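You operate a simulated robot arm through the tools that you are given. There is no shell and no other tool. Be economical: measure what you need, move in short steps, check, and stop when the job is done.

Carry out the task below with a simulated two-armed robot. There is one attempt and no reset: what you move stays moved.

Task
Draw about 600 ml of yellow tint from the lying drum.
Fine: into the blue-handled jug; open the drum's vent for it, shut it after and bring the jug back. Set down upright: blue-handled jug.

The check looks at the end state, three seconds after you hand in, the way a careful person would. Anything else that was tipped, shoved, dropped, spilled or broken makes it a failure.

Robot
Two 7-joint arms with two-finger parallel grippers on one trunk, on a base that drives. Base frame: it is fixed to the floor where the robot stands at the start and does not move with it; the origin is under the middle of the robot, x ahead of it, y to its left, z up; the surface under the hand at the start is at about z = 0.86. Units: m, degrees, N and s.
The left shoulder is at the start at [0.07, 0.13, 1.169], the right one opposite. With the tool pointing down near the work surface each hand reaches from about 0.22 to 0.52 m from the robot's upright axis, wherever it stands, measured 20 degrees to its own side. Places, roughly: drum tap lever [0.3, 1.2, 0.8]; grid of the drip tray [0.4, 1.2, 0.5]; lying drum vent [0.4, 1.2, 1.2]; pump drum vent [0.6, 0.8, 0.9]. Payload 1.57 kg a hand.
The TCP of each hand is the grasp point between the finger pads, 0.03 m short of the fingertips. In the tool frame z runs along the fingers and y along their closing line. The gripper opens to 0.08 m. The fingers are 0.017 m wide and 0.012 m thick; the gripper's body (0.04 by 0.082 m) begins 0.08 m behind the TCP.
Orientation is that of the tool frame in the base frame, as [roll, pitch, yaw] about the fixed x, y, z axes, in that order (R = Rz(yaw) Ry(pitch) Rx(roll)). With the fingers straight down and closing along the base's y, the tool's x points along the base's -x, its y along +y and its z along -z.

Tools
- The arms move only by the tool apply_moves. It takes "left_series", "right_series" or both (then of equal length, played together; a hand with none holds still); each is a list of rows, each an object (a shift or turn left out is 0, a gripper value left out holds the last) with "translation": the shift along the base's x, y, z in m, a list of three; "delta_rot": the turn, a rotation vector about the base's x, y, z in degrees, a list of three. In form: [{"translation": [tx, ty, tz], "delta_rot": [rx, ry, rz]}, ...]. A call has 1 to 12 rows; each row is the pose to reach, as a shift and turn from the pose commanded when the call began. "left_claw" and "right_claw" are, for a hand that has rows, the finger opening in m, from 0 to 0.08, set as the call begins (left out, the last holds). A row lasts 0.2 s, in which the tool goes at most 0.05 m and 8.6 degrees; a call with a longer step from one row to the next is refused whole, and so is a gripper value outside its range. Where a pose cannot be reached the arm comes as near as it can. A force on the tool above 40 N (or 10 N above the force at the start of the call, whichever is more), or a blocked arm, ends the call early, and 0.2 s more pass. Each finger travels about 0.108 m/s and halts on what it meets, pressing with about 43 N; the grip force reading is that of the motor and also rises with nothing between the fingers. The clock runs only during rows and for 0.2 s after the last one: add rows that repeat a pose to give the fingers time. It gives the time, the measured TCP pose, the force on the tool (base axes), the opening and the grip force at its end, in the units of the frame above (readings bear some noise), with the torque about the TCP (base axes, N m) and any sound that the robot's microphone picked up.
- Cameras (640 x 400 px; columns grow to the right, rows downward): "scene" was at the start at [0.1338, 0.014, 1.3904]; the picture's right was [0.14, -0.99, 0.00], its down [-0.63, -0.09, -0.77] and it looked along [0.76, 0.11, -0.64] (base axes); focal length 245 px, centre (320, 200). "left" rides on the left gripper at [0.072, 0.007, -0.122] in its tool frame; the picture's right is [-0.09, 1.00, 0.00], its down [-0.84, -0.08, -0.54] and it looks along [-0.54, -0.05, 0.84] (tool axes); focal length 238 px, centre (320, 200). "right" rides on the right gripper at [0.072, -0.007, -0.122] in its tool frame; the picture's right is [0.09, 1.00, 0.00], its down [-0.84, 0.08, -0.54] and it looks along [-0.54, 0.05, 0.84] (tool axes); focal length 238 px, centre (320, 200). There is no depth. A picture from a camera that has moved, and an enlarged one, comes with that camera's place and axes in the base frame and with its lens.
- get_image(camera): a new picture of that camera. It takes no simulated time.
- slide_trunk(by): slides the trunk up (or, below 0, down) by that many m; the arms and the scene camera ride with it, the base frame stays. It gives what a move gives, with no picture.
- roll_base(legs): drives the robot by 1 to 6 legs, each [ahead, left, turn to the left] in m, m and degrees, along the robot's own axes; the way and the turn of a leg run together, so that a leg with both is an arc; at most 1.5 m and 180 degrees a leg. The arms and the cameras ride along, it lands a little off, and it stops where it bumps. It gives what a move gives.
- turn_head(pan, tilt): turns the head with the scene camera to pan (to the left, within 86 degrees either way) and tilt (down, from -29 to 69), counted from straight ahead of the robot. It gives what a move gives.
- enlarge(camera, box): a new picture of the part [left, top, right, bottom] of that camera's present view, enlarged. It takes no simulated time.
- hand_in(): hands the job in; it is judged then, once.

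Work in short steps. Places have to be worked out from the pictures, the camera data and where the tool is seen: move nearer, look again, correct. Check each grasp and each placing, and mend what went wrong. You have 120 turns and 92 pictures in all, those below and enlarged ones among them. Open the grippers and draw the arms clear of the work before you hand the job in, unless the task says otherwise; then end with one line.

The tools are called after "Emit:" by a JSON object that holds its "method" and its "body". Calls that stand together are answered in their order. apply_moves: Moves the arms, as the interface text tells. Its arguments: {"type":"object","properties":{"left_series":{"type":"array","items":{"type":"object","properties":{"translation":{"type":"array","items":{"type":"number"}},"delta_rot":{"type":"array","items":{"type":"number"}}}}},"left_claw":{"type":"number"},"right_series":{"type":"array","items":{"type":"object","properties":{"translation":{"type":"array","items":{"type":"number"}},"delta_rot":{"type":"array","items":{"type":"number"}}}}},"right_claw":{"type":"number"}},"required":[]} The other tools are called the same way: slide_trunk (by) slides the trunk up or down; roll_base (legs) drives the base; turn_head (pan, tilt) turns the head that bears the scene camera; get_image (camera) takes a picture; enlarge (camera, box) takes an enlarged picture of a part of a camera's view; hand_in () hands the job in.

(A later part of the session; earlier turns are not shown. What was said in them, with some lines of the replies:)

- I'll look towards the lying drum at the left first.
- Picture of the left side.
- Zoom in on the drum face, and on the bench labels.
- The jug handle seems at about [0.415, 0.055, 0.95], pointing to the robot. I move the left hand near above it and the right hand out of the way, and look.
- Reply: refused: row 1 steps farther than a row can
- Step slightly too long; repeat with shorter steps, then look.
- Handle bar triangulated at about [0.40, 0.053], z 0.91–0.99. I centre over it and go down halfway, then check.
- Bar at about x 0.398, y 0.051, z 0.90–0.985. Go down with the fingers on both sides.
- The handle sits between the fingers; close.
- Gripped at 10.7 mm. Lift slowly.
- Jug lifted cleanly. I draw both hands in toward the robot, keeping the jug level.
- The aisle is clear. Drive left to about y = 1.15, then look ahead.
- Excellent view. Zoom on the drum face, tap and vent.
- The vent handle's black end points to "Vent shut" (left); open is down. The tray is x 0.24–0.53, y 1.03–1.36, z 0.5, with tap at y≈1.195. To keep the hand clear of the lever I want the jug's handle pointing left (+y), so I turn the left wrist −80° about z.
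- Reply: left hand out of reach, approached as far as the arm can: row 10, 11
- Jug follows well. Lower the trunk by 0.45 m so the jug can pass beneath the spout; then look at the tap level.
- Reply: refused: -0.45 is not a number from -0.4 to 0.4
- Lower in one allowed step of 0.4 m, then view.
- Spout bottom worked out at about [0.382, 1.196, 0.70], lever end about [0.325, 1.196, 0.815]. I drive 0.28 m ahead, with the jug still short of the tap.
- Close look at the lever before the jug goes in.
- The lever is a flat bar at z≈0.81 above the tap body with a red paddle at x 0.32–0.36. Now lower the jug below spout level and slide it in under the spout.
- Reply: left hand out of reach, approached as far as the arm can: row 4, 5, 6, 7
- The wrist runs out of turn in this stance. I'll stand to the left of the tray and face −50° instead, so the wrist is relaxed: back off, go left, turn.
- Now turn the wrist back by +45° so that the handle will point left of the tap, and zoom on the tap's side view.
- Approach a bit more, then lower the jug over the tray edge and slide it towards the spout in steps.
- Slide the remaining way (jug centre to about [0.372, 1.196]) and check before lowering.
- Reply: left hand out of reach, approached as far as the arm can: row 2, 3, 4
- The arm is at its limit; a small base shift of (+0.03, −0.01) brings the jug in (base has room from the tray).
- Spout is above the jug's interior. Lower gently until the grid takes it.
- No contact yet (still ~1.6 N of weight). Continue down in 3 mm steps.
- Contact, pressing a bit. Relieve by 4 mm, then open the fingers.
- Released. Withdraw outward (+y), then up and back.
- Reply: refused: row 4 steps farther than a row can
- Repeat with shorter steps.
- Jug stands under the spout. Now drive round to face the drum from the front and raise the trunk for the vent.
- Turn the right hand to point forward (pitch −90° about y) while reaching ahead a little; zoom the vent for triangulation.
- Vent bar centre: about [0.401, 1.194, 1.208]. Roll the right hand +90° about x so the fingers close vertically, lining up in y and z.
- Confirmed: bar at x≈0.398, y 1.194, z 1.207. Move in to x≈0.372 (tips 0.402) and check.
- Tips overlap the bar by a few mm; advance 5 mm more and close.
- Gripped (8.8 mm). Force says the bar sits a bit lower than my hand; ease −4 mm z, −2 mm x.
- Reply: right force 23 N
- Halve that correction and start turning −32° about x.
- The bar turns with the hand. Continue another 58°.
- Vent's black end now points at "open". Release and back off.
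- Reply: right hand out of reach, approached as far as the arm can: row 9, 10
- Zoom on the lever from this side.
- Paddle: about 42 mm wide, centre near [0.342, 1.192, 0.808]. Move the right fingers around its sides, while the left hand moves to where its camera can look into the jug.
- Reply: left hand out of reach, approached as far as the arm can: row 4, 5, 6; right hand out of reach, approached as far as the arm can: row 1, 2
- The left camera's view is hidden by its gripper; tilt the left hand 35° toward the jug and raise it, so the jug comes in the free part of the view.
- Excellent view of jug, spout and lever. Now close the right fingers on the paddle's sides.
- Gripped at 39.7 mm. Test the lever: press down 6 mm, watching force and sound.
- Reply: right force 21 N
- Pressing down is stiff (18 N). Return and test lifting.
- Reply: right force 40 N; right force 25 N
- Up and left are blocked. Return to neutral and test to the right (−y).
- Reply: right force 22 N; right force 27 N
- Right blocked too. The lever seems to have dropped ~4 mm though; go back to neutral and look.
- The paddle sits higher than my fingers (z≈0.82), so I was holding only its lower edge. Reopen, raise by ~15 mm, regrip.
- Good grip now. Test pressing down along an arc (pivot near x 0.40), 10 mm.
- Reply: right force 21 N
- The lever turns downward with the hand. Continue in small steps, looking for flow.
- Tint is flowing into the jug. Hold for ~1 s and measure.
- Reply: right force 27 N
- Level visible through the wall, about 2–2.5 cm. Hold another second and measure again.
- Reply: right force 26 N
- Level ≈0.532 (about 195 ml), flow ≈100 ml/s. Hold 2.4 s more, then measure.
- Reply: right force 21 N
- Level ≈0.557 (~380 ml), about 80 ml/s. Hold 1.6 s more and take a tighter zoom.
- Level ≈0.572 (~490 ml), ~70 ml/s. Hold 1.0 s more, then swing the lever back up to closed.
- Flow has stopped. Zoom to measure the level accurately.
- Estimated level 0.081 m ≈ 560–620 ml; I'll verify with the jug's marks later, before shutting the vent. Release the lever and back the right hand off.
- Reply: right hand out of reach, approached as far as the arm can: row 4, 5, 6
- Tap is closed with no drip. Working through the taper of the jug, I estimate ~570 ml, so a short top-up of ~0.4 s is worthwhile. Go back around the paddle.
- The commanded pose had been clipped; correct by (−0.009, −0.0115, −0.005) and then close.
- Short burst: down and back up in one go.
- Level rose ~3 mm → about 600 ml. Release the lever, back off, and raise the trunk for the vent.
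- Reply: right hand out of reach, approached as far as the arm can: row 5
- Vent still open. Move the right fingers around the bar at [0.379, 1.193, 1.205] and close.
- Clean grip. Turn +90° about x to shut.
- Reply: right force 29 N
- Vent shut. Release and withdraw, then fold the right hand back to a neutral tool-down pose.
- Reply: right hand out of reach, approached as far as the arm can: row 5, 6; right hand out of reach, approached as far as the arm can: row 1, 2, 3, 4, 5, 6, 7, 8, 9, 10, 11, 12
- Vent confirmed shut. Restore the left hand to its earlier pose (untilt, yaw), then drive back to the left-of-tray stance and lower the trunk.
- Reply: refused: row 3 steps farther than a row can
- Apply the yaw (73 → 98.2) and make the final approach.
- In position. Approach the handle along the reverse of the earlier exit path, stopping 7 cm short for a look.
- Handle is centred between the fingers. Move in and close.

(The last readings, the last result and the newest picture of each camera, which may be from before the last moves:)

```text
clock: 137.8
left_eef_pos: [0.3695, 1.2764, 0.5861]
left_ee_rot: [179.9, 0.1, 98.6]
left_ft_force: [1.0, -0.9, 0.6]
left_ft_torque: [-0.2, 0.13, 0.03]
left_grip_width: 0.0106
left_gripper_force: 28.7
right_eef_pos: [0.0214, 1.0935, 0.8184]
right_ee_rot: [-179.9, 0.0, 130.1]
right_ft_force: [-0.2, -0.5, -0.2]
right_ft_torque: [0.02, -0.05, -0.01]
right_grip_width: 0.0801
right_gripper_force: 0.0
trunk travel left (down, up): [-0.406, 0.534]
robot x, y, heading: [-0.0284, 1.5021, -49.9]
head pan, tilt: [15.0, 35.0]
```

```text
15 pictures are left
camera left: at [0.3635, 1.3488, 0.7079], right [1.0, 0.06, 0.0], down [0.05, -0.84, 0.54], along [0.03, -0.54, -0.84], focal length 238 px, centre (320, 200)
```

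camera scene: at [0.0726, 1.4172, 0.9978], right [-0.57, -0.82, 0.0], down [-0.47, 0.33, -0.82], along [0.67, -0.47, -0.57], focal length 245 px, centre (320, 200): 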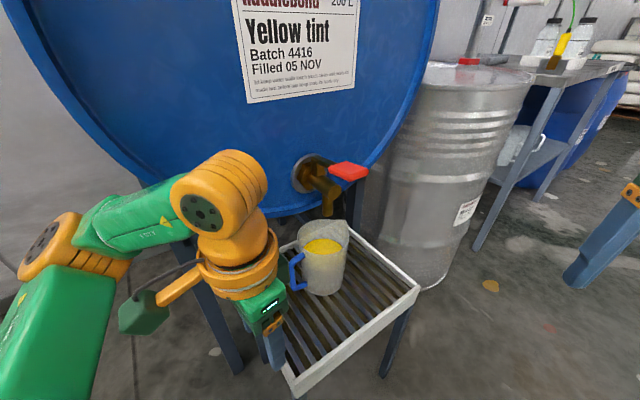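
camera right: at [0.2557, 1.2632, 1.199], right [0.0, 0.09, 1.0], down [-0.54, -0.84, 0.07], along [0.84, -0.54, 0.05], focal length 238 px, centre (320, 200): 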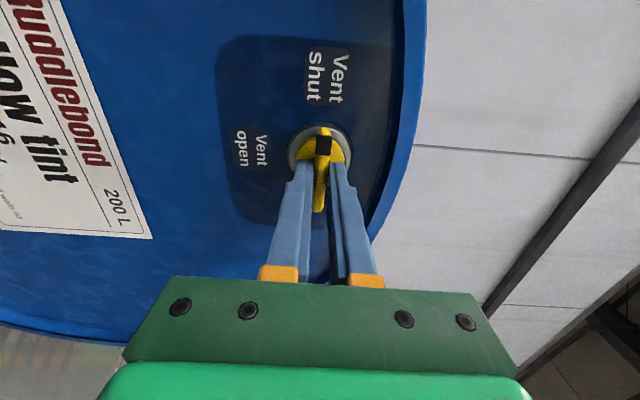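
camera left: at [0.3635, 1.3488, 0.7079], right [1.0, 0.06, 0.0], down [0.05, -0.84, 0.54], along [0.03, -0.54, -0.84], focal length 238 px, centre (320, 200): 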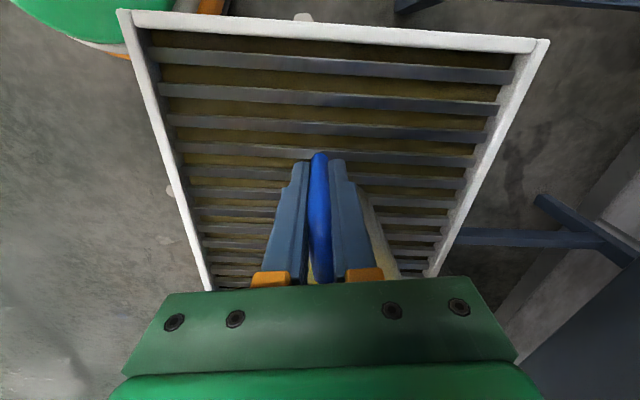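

Gripped. Lift 20 mm slowly and check that it hangs straight.

Emit:
{"method": "apply_moves", "body": {"left_series": [{"translation": [0, 0, 0.004]}, {"translation": [0, 0, 0.008]}, {"translation": [0, 0, 0.012]}, {"translation": [0, 0, 0.016]}, {"translation": [0, 0, 0.02]}, {"translation": [0, 0, 0.02]}, {"translation": [0, 0, 0.02]}]}}

Emit:
{"method": "enlarge", "body": {"camera": "scene", "box": [230, 130, 410, 320]}}

```text
clock: 139.3
left_eef_pos: [0.3687, 1.2768, 0.6054]
left_ee_rot: [-179.9, 0.0, 98.7]
left_ft_force: [-0.5, -0.2, -7.7]
left_ft_torque: [0.53, 0.09, 0.0]
left_grip_width: 0.0106
left_gripper_force: 28.0
right_eef_pos: [0.0216, 1.0932, 0.8186]
right_ee_rot: [-179.9, 0.0, 130.0]
right_ft_force: [0.4, 0.2, -0.2]
right_ft_torque: [-0.02, 0.03, 0.02]
right_grip_width: 0.08
right_gripper_force: 0.0
trunk travel left (down, up): [-0.406, 0.534]
robot x, y, heading: [-0.0318, 1.5061, -49.9]
head pan, tilt: [15.0, 35.0]
```

```text
2.11 times, centred on (320, 225) of scene
camera zoom: at [0.0739, 1.4163, 0.9975], right [-0.57, -0.82, 0.0], down [-0.47, 0.33, -0.82], along [0.67, -0.47, -0.58], focal length 516 px, centre (320, 147)
```

zoom: 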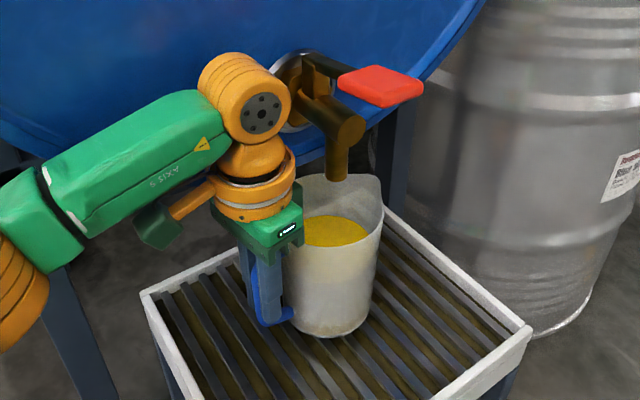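

Weight ≈6.8 N above empty, consistent with ~0.6–0.65 kg. Lift 15 mm more (still below the spout), then back the base straight away in −x.

Emit:
{"method": "apply_moves", "body": {"left_series": [{"translation": [0, 0, 0.005]}, {"translation": [0, 0, 0.01]}, {"translation": [0, 0, 0.014]}, {"translation": [0, 0, 0.014]}]}}

Emit:
{"method": "roll_base", "body": {"legs": [[-0.08, -0.095, 0], [-0.12, -0.143, 0]]}}

Emit:
{"method": "get_image", "body": {"camera": "scene"}}

```text
clock: 140.3
left_eef_pos: [0.367, 1.2764, 0.6187]
left_ee_rot: [180.0, 0.0, 98.5]
left_ft_force: [-0.4, 0.6, -7.0]
left_ft_torque: [0.5, 0.06, 0.0]
left_grip_width: 0.0103
left_gripper_force: 28.9
right_eef_pos: [0.0218, 1.0939, 0.8174]
right_ee_rot: [-179.9, -0.1, 130.1]
right_ft_force: [0.1, -0.5, 1.3]
right_ft_torque: [0.02, -0.01, -0.02]
right_grip_width: 0.08
right_gripper_force: 0.1
trunk travel left (down, up): [-0.406, 0.534]
robot x, y, heading: [-0.0308, 1.5036, -49.9]
head pan, tilt: [15.0, 35.0]
```

```text
clock: 142.8
left_eef_pos: [0.0579, 1.2734, 0.6199]
left_ee_rot: [-180.0, 0.0, 98.7]
left_ft_force: [-0.4, 0.2, -7.3]
left_ft_torque: [0.51, 0.05, -0.01]
left_grip_width: 0.0107
left_gripper_force: 28.7
right_eef_pos: [-0.289, 1.0913, 0.8184]
right_ee_rot: [-179.9, -0.1, 130.1]
right_ft_force: [-0.7, 0.0, -0.1]
right_ft_torque: [0.0, -0.03, -0.02]
right_grip_width: 0.08
right_gripper_force: 0.0
trunk travel left (down, up): [-0.406, 0.534]
robot x, y, heading: [-0.3366, 1.4981, -50.2]
head pan, tilt: [15.0, 35.0]
```

```text
13 pictures are left
camera scene: at [-0.2366, 1.4142, 0.9976], right [-0.57, -0.82, 0.0], down [-0.47, 0.33, -0.82], along [0.67, -0.47, -0.57], focal length 245 px, centre (320, 200)
```

scene: 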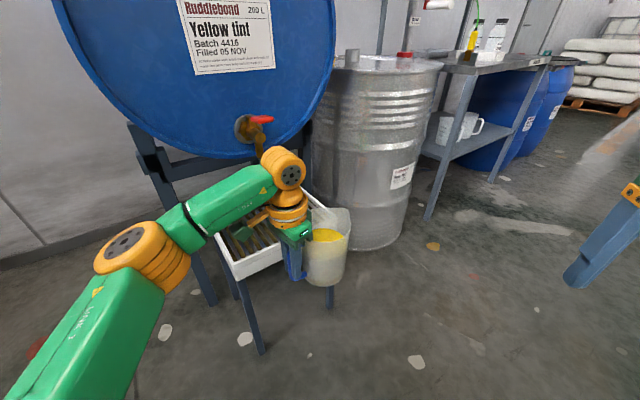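

Jug clear and level. Draw it in toward the robot and turn the wrist +31° (handle toward the robot), then raise.

Emit:
{"method": "apply_moves", "body": {"left_series": [{"translation": [-0.02, 0.016, 0.015], "delta_rot": [0, 0, 5]}, {"translation": [-0.04, 0.032, 0.03], "delta_rot": [0, 0, 10]}, {"translation": [-0.06, 0.048, 0.045], "delta_rot": [0, 0, 15.5]}, {"translation": [-0.08, 0.064, 0.06], "delta_rot": [0, 0, 21]}, {"translation": [-0.1, 0.08, 0.075], "delta_rot": [0, 0, 26]}, {"translation": [-0.119, 0.096, 0.09], "delta_rot": [0, 0, 31.3]}, {"translation": [-0.119, 0.096, 0.09], "delta_rot": [0, 0, 31.3]}]}}

Emit:
{"method": "slide_trunk", "body": {"by": 0.4}}

Emit:
{"method": "roll_base", "body": {"legs": [[0, 0, 50]]}}

```text
clock: 144.3
left_eef_pos: [-0.0598, 1.3708, 0.7097]
left_ee_rot: [180.0, 0.0, 130.0]
left_ft_force: [-0.1, -1.2, -7.7]
left_ft_torque: [0.38, 0.36, 0.01]
left_grip_width: 0.0108
left_gripper_force: 28.0
right_eef_pos: [-0.2883, 1.0902, 0.8187]
right_ee_rot: [-179.9, -0.1, 130.1]
right_ft_force: [0.4, -0.6, -0.3]
right_ft_torque: [0.0, 0.0, 0.0]
right_grip_width: 0.08
right_gripper_force: 0.1
trunk travel left (down, up): [-0.406, 0.534]
robot x, y, heading: [-0.3471, 1.5029, -49.9]
head pan, tilt: [15.0, 35.0]
```

```text
clock: 148.2
left_eef_pos: [-0.0591, 1.3698, 1.1095]
left_ee_rot: [180.0, 0.1, 130.0]
left_ft_force: [0.5, 0.0, -6.4]
left_ft_torque: [0.42, 0.33, 0.0]
left_grip_width: 0.0105
left_gripper_force: 28.2
right_eef_pos: [-0.2876, 1.0896, 1.218]
right_ee_rot: [-179.9, -0.1, 130.1]
right_ft_force: [0.1, 0.3, -0.4]
right_ft_torque: [-0.03, 0.02, 0.01]
right_grip_width: 0.0796
right_gripper_force: 0.0
trunk travel left (down, up): [-0.806, 0.134]
robot x, y, heading: [-0.3396, 1.5021, -50.0]
head pan, tilt: [15.0, 35.0]
```

```text
clock: 150.9
left_eef_pos: [-0.0609, 1.6344, 1.1091]
left_ee_rot: [179.9, 0.0, -179.7]
left_ft_force: [-0.3, 0.2, -6.7]
left_ft_torque: [-0.01, 0.5, 0.0]
left_grip_width: 0.0106
left_gripper_force: 27.8
right_eef_pos: [0.0099, 1.2803, 1.218]
right_ee_rot: [-179.9, -0.1, -179.5]
right_ft_force: [0.0, -0.3, -0.2]
right_ft_torque: [0.0, -0.03, -0.02]
right_grip_width: 0.0801
right_gripper_force: 0.0
trunk travel left (down, up): [-0.806, 0.134]
robot x, y, heading: [-0.3424, 1.5053, 0.5]
head pan, tilt: [15.0, 35.0]
```

Facing +x again. Drive right along the aisle to the bench, keeping back from the drums.

Emit:
{"method": "roll_base", "body": {"legs": [[-0.07, 0, 0], [0, -1.5, -0.5]]}}

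Emit:
{"method": "turn_head", "body": {"pan": 5, "tilt": 40}}

Emit:
{"method": "get_image", "body": {"camera": "scene"}}

```text
clock: 158.8
left_eef_pos: [-0.1221, 0.1448, 1.1093]
left_ee_rot: [180.0, -0.1, 179.5]
left_ft_force: [-0.6, 0.0, -7.9]
left_ft_torque: [0.02, 0.54, 0.03]
left_grip_width: 0.0105
left_gripper_force: 28.3
right_eef_pos: [-0.0587, -0.2104, 1.2186]
right_ee_rot: [-179.9, 0.1, 179.7]
right_ft_force: [-0.1, 0.1, 0.2]
right_ft_torque: [0.0, 0.0, -0.01]
right_grip_width: 0.0802
right_gripper_force: 0.0
trunk travel left (down, up): [-0.806, 0.134]
robot x, y, heading: [-0.4048, 0.0167, -0.3]
head pan, tilt: [15.0, 35.0]
```

```text
clock: 159.6
left_eef_pos: [-0.1231, 0.1441, 1.1093]
left_ee_rot: [179.9, 0.1, 179.5]
left_ft_force: [-0.5, -0.3, -7.3]
left_ft_torque: [0.02, 0.53, -0.01]
left_grip_width: 0.0107
left_gripper_force: 28.3
right_eef_pos: [-0.0612, -0.2111, 1.2186]
right_ee_rot: [-179.9, 0.0, 179.8]
right_ft_force: [0.4, 0.5, 0.3]
right_ft_torque: [-0.02, 0.0, 0.05]
right_grip_width: 0.0799
right_gripper_force: 0.1
trunk travel left (down, up): [-0.806, 0.134]
robot x, y, heading: [-0.4084, 0.0148, -0.3]
head pan, tilt: [5.0, 40.0]
```

```text
12 pictures are left
camera scene: at [-0.2709, 0.0245, 1.3901], right [0.08, -1.0, 0.0], down [-0.64, -0.05, -0.77], along [0.76, 0.06, -0.64], focal length 245 px, centre (320, 200)
```

scene: 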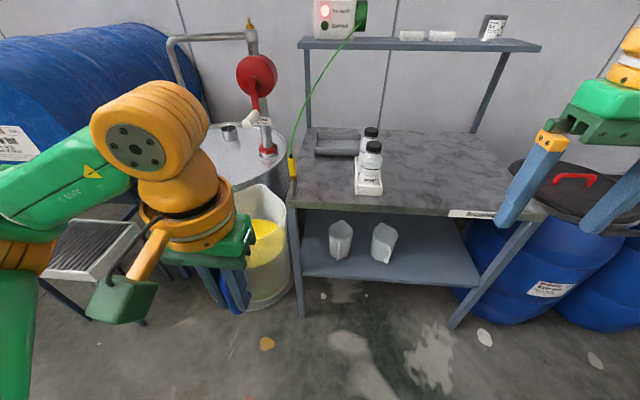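

Bring the jug to y≈0.05 before going forward, so it stays clear of the clamp cable.

Emit:
{"method": "apply_moves", "body": {"left_series": [{"translation": [0.01, -0.02, 0.005]}, {"translation": [0.02, -0.045, 0.01]}, {"translation": [0.02, -0.07, 0.015]}, {"translation": [0.02, -0.093, 0.02]}, {"translation": [0.02, -0.093, 0.02]}]}}

Emit:
{"method": "roll_base", "body": {"legs": [[0.25, 0, 0.3]]}}

Emit:
{"method": "get_image", "body": {"camera": "scene"}}

```text
clock: 160.8
left_eef_pos: [-0.1039, 0.0514, 1.13]
left_ee_rot: [179.9, 0.1, 179.5]
left_ft_force: [-0.5, -0.4, -6.6]
left_ft_torque: [-0.02, 0.49, -0.01]
left_grip_width: 0.0106
left_gripper_force: 28.2
right_eef_pos: [-0.0599, -0.2108, 1.2175]
right_ee_rot: [-179.9, -0.1, 179.7]
right_ft_force: [-0.1, -0.8, -0.4]
right_ft_torque: [0.01, 0.02, 0.0]
right_grip_width: 0.0801
right_gripper_force: 0.0
trunk travel left (down, up): [-0.806, 0.134]
robot x, y, heading: [-0.4033, 0.0162, 0.0]
head pan, tilt: [5.0, 40.0]
```

```text
clock: 162.6
left_eef_pos: [0.145, 0.0532, 1.1314]
left_ee_rot: [180.0, 0.2, 179.8]
left_ft_force: [0.2, 0.1, -6.4]
left_ft_torque: [0.0, 0.51, 0.01]
left_grip_width: 0.0105
left_gripper_force: 28.6
right_eef_pos: [0.1915, -0.2096, 1.2196]
right_ee_rot: [-179.9, 0.1, -180.0]
right_ft_force: [-0.7, -0.5, -0.2]
right_ft_torque: [0.02, -0.06, 0.02]
right_grip_width: 0.0798
right_gripper_force: 0.2
trunk travel left (down, up): [-0.806, 0.134]
robot x, y, heading: [-0.1531, 0.0171, 0.2]
head pan, tilt: [5.0, 40.0]
```

```text
11 pictures are left
camera scene: at [-0.0227, 0.0245, 1.3904], right [0.09, -1.0, 0.0], down [-0.64, -0.06, -0.77], along [0.76, 0.07, -0.64], focal length 245 px, centre (320, 200)
```

scene: 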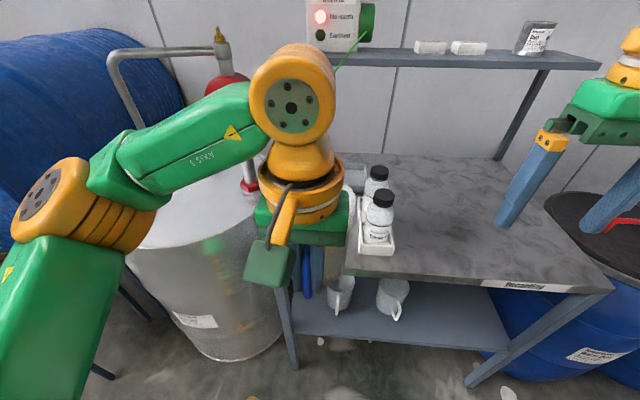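

Drive the last 0.15 m, then extend the arm over the original spot.

Emit:
{"method": "roll_base", "body": {"legs": [[0.15, 0, 0]]}}

Emit:
{"method": "apply_moves", "body": {"left_series": [{"translation": [0.03, -0.001, 0]}, {"translation": [0.06, -0.002, -0.01]}, {"translation": [0.085, -0.002, -0.03]}, {"translation": [0.1, -0.002, -0.06]}, {"translation": [0.104, -0.002, -0.09]}, {"translation": [0.104, -0.002, -0.09]}]}}

Emit:
{"method": "get_image", "body": {"camera": "scene"}}

Emit:
{"method": "get_image", "body": {"camera": "left"}}

```text
clock: 164.0
left_eef_pos: [0.2932, 0.0529, 1.1312]
left_ee_rot: [179.9, 0.2, 179.8]
left_ft_force: [-1.1, 0.3, -6.6]
left_ft_torque: [-0.02, 0.5, 0.01]
left_grip_width: 0.0105
left_gripper_force: 28.7
right_eef_pos: [0.3398, -0.2093, 1.2212]
right_ee_rot: [-179.9, 0.0, 179.9]
right_ft_force: [0.7, 0.4, -0.9]
right_ft_torque: [0.01, -0.01, 0.03]
right_grip_width: 0.08
right_gripper_force: 0.1
trunk travel left (down, up): [-0.806, 0.134]
robot x, y, heading: [-0.0077, 0.0125, 0.0]
head pan, tilt: [5.0, 40.0]
```

```text
clock: 165.4
left_eef_pos: [0.4003, 0.0498, 1.0393]
left_ee_rot: [179.9, 0.0, 179.7]
left_ft_force: [-0.2, -0.3, -6.9]
left_ft_torque: [-0.01, 0.53, -0.03]
left_grip_width: 0.0107
left_gripper_force: 28.3
right_eef_pos: [0.343, -0.2094, 1.2176]
right_ee_rot: [-179.9, 0.1, 180.0]
right_ft_force: [0.2, -0.4, 0.4]
right_ft_torque: [0.01, -0.02, 0.04]
right_grip_width: 0.08
right_gripper_force: 0.1
trunk travel left (down, up): [-0.806, 0.134]
robot x, y, heading: [-0.0051, 0.0158, -0.1]
head pan, tilt: [5.0, 40.0]
```

```text
10 pictures are left
camera scene: at [0.1301, 0.0244, 1.39], right [0.09, -1.0, 0.0], down [-0.64, -0.06, -0.77], along [0.76, 0.07, -0.64], focal length 245 px, centre (320, 200)
```

scene: 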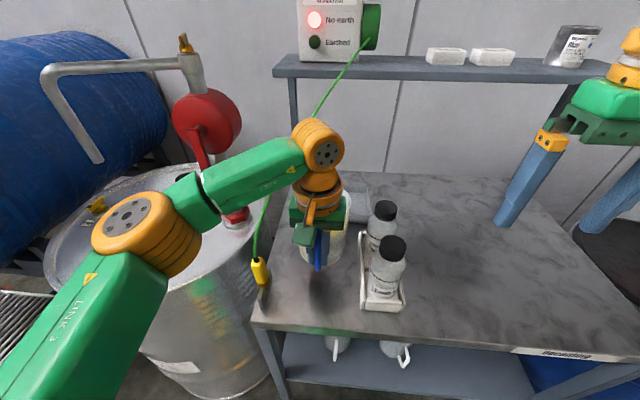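

```text
9 pictures are left
camera left: at [0.3291, 0.0567, 1.1612], right [0.1, 1.0, 0.0], down [0.84, -0.08, 0.54], along [0.54, -0.05, -0.84], focal length 238 px, centre (320, 200)
```

left: 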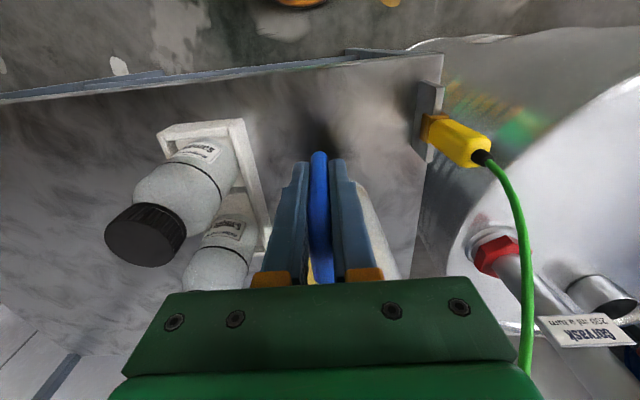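

Clear all round. Lower to just above the bench, then in small steps to contact.

Emit:
{"method": "apply_moves", "body": {"left_series": [{"translation": [0, 0.001, -0.03]}, {"translation": [0, 0.001, -0.06]}, {"translation": [0, 0.001, -0.08]}, {"translation": [0, 0.001, -0.088]}, {"translation": [0, 0.001, -0.091]}, {"translation": [0, 0.001, -0.093]}, {"translation": [0, 0.001, -0.095]}, {"translation": [0, 0.001, -0.095]}]}}

```text
clock: 167.2
left_eef_pos: [0.3967, 0.0508, 0.9461]
left_ee_rot: [179.9, 0.2, 179.7]
left_ft_force: [-2.3, -0.4, 6.6]
left_ft_torque: [-0.14, -0.97, 0.03]
left_grip_width: 0.0105
left_gripper_force: 28.3
right_eef_pos: [0.3388, -0.2092, 1.2192]
right_ee_rot: [-180.0, 0.2, 179.9]
right_ft_force: [0.6, -0.1, 0.6]
right_ft_torque: [0.0, 0.0, 0.02]
right_grip_width: 0.0799
right_gripper_force: 0.1
trunk travel left (down, up): [-0.806, 0.134]
robot x, y, heading: [-0.0058, 0.0161, -0.1]
head pan, tilt: [5.0, 40.0]
```

Contact with the bench. Relieve 1 mm and open the fingers.

Emit:
{"method": "apply_moves", "body": {"left_series": [{"translation": [0, 0, 0.001]}, {"translation": [0, 0, 0.001]}]}}

Emit:
{"method": "apply_moves", "body": {"left_series": [{"translation": [0, 0, 0]}, {"translation": [0, 0, 0]}, {"translation": [0, 0, 0]}, {"translation": [0, 0, 0]}], "left_claw": 0.06}}

Emit:
{"method": "get_image", "body": {"camera": "left"}}

```text
clock: 167.8
left_eef_pos: [0.3969, 0.0509, 0.9466]
left_ee_rot: [179.9, 0.0, 179.7]
left_ft_force: [-2.5, -0.1, 2.1]
left_ft_torque: [-0.09, -0.24, -0.01]
left_grip_width: 0.0107
left_gripper_force: 28.9
right_eef_pos: [0.3396, -0.2105, 1.2197]
right_ee_rot: [-179.9, 0.1, 179.8]
right_ft_force: [0.5, 0.3, 0.0]
right_ft_torque: [-0.02, -0.01, 0.03]
right_grip_width: 0.08
right_gripper_force: 0.0
trunk travel left (down, up): [-0.806, 0.134]
robot x, y, heading: [-0.0097, 0.0149, 0.0]
head pan, tilt: [5.0, 40.0]
```

```text
clock: 168.8
left_eef_pos: [0.3985, 0.0505, 0.9454]
left_ee_rot: [179.9, 0.1, 179.7]
left_ft_force: [-0.6, -0.8, -0.3]
left_ft_torque: [0.0, -0.01, -0.02]
left_grip_width: 0.0598
left_gripper_force: 0.0
right_eef_pos: [0.3418, -0.2104, 1.2199]
right_ee_rot: [-179.9, 0.0, 179.9]
right_ft_force: [0.4, -1.3, -0.3]
right_ft_torque: [0.03, -0.03, -0.01]
right_grip_width: 0.0801
right_gripper_force: 0.1
trunk travel left (down, up): [-0.806, 0.134]
robot x, y, heading: [-0.0069, 0.0183, -0.1]
head pan, tilt: [5.0, 40.0]
```

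```text
8 pictures are left
camera left: at [0.3272, 0.0584, 1.0681], right [0.1, 1.0, 0.0], down [0.84, -0.08, 0.54], along [0.54, -0.05, -0.84], focal length 238 px, centre (320, 200)
```

left: 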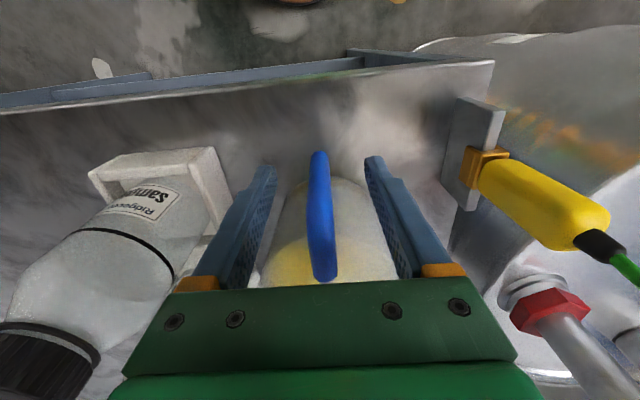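

Jug stands on the bench, handle free. Withdraw upward and back.

Emit:
{"method": "apply_moves", "body": {"left_series": [{"translation": [-0.003, 0, 0.035]}, {"translation": [-0.006, 0, 0.075]}, {"translation": [-0.01, 0, 0.115]}, {"translation": [-0.03, 0.02, 0.15]}, {"translation": [-0.06, 0.04, 0.18]}, {"translation": [-0.09, 0.07, 0.2]}, {"translation": [-0.1, 0.11, 0.2]}, {"translation": [-0.1, 0.13, 0.2]}, {"translation": [-0.1, 0.13, 0.2]}]}}

Emit:
{"method": "get_image", "body": {"camera": "scene"}}

Emit:
{"method": "enlarge", "body": {"camera": "left", "box": [140, 50, 340, 260]}}

```text
clock: 170.8
left_eef_pos: [0.2978, 0.1806, 1.1455]
left_ee_rot: [179.9, 0.2, 179.7]
left_ft_force: [0.1, 0.4, -1.5]
left_ft_torque: [0.02, 0.0, -0.01]
left_grip_width: 0.0601
left_gripper_force: 0.1
right_eef_pos: [0.342, -0.2095, 1.2175]
right_ee_rot: [-180.0, -0.1, 179.9]
right_ft_force: [-0.1, 0.1, 0.2]
right_ft_torque: [0.02, -0.01, 0.0]
right_grip_width: 0.0799
right_gripper_force: 0.0
trunk travel left (down, up): [-0.806, 0.134]
robot x, y, heading: [-0.0053, 0.02, -0.0]
head pan, tilt: [5.0, 40.0]
```

```text
7 pictures are left
camera scene: at [0.1283, 0.0234, 1.3902], right [0.09, -1.0, 0.0], down [-0.64, -0.06, -0.77], along [0.76, 0.07, -0.64], focal length 245 px, centre (320, 200)
```

scene: 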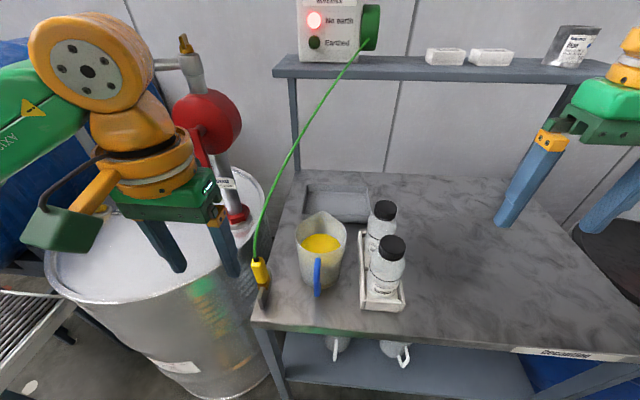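

```text
1.90 times, centred on (240, 155) of left
camera zoom: at [0.2266, 0.1877, 1.2677], right [0.1, 1.0, 0.0], down [0.84, -0.08, 0.54], along [0.54, -0.05, -0.84], focal length 454 px, centre (472, 286)
```

zoom: 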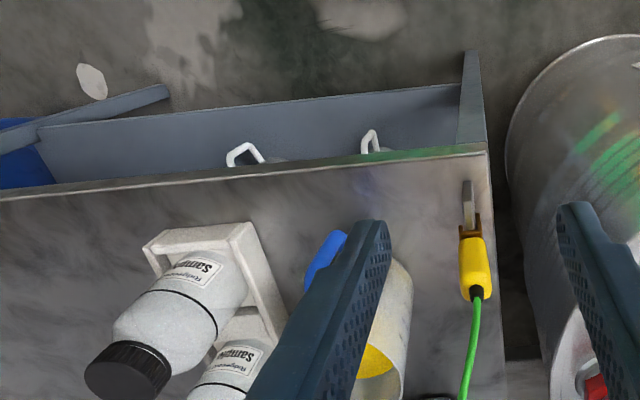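

Jug is back in its place, upright. One check of its scale: shift the left hand aside a little so its camera sees the marks.

Emit:
{"method": "apply_moves", "body": {"left_series": [{"translation": [-0.02, 0.03, 0.02]}, {"translation": [-0.03, 0.06, 0.03]}, {"translation": [-0.03, 0.06, 0.03]}]}}

Emit:
{"method": "enlarge", "body": {"camera": "left", "box": [150, 90, 250, 230]}}

```text
clock: 171.6
left_eef_pos: [0.2692, 0.2397, 1.1754]
left_ee_rot: [179.9, 0.0, 179.7]
left_ft_force: [0.5, 0.3, 0.3]
left_ft_torque: [0.01, 0.04, 0.05]
left_grip_width: 0.06
left_gripper_force: 0.0
right_eef_pos: [0.3423, -0.2108, 1.2181]
right_ee_rot: [-179.9, 0.1, 179.9]
right_ft_force: [0.1, 0.5, 0.2]
right_ft_torque: [0.0, 0.01, -0.03]
right_grip_width: 0.0802
right_gripper_force: 0.2
trunk travel left (down, up): [-0.806, 0.134]
robot x, y, heading: [-0.0074, 0.0148, -0.0]
head pan, tilt: [5.0, 40.0]
```

```text
2.86 times, centred on (200, 160) of left
camera zoom: at [0.1982, 0.2481, 1.298], right [0.1, 1.0, 0.0], down [0.84, -0.08, 0.54], along [0.54, -0.05, -0.84], focal length 681 px, centre (663, 314)
```

zoom: 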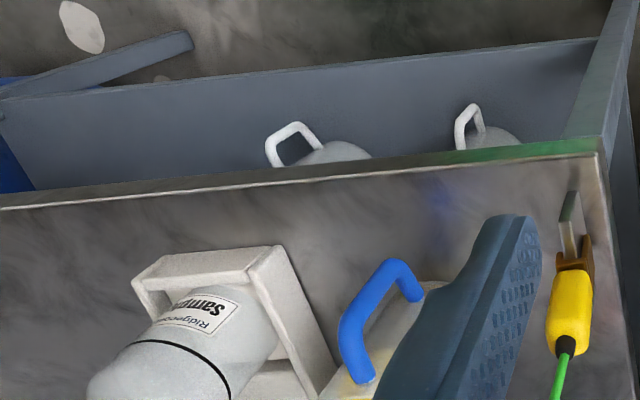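

The finger hides it; go to the hand's original start pose, from where the scale was visible.

Emit:
{"method": "apply_moves", "body": {"left_series": [{"translation": [0.03, -0.015, 0.02]}, {"translation": [0.07, -0.03, 0.025]}, {"translation": [0.11, -0.045, 0.025]}, {"translation": [0.145, -0.05, 0.025]}, {"translation": [0.145, -0.05, 0.025]}]}}

Emit:
{"method": "enlarge", "body": {"camera": "left", "box": [195, 85, 295, 215]}}

```text
clock: 172.8
left_eef_pos: [0.4017, 0.1924, 1.2006]
left_ee_rot: [179.8, 0.3, 179.7]
left_ft_force: [0.4, 0.3, -0.2]
left_ft_torque: [0.0, -0.02, 0.0]
left_grip_width: 0.0599
left_gripper_force: 0.0
left hand out of reach, approached as far as the arm can: row 4, 5
right_eef_pos: [0.34, -0.2098, 1.2196]
right_ee_rot: [-179.9, 0.2, 179.9]
right_ft_force: [0.2, 0.2, -0.7]
right_ft_torque: [-0.01, -0.03, 0.02]
right_grip_width: 0.0801
right_gripper_force: 0.0
trunk travel left (down, up): [-0.806, 0.134]
robot x, y, heading: [-0.0076, 0.0118, 0.1]
head pan, tilt: [5.0, 40.0]
```

```text
3.08 times, centred on (245, 150) of left
camera zoom: at [0.3298, 0.2005, 1.3231], right [0.1, 1.0, 0.0], down [0.83, -0.08, 0.55], along [0.54, -0.05, -0.84], focal length 733 px, centre (551, 354)
```

zoom: 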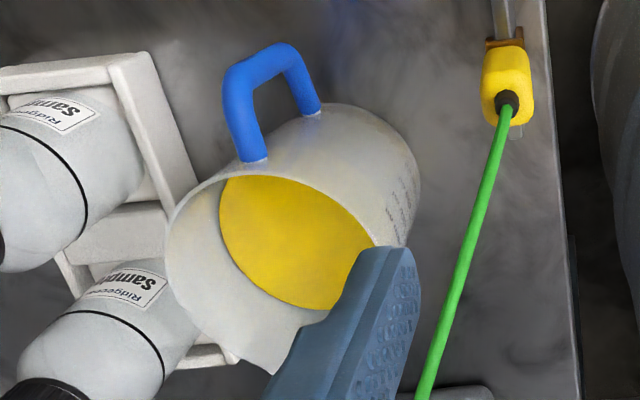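

Emit:
{"method": "enlarge", "body": {"camera": "left", "box": [238, 112, 270, 172]}}

```text
6.67 times, centred on (254, 142) of left
camera zoom: at [0.3298, 0.2005, 1.3231], right [0.1, 1.0, 0.0], down [0.83, -0.08, 0.55], along [0.54, -0.05, -0.84], focal length 1589 px, centre (760, 587)
```

zoom: 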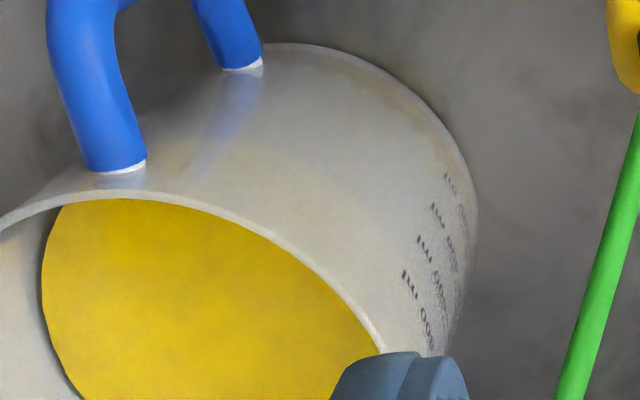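

Level (0.086 m above the bench) and net weight (~6.1 N) both agree with roughly 600 ml. Draw both hands clear and open them fully before handing in.

Emit:
{"method": "apply_moves", "body": {"left_series": [{"translation": [-0.04, 0, 0.01]}, {"translation": [-0.08, 0, 0.02]}, {"translation": [-0.11, 0, 0.02]}, {"translation": [-0.11, 0, 0.02]}], "right_series": [{"translation": [-0.02, 0, 0]}, {"translation": [-0.04, 0, 0]}, {"translation": [-0.05, 0, 0]}, {"translation": [-0.05, 0, 0]}], "left_claw": 0.08, "right_claw": 0.08}}

Emit:
{"method": "get_image", "body": {"camera": "scene"}}

```text
clock: 173.8
left_eef_pos: [0.2933, 0.1927, 1.2205]
left_ee_rot: [-180.0, 0.1, 179.9]
left_ft_force: [0.3, 0.5, 0.0]
left_ft_torque: [0.02, 0.01, 0.0]
left_grip_width: 0.0799
left_gripper_force: 0.1
right_eef_pos: [0.292, -0.2104, 1.2192]
right_ee_rot: [-179.9, -0.1, 179.9]
right_ft_force: [0.1, -0.4, -0.4]
right_ft_torque: [-0.01, 0.02, 0.02]
right_grip_width: 0.0802
right_gripper_force: 0.1
trunk travel left (down, up): [-0.806, 0.134]
robot x, y, heading: [-0.0046, 0.0144, -0.2]
head pan, tilt: [5.0, 40.0]
```

```text
2 pictures are left
camera scene: at [0.1294, 0.0243, 1.3901], right [0.09, -1.0, 0.0], down [-0.64, -0.06, -0.77], along [0.76, 0.07, -0.64], focal length 245 px, centre (320, 200)
```

scene: 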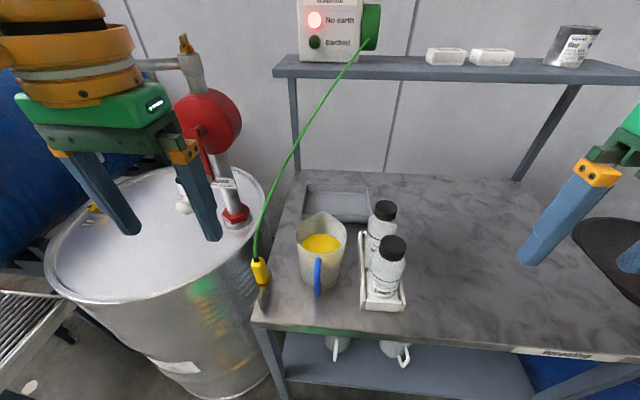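

Everything is in place: jug upright with tint on the bench, tap and vent shut, hands clear. Hand in.

Emit:
{"method": "hand_in", "body": {}}

```text
The job is handed in.
```

The blue-handled jug is back upright at its place on the bench with roughly 600 ml of yellow tint, estimated from liquid level and weight rather than read off the scale; the tap is closed, the drum's vent is shut again, and I saw no spills.
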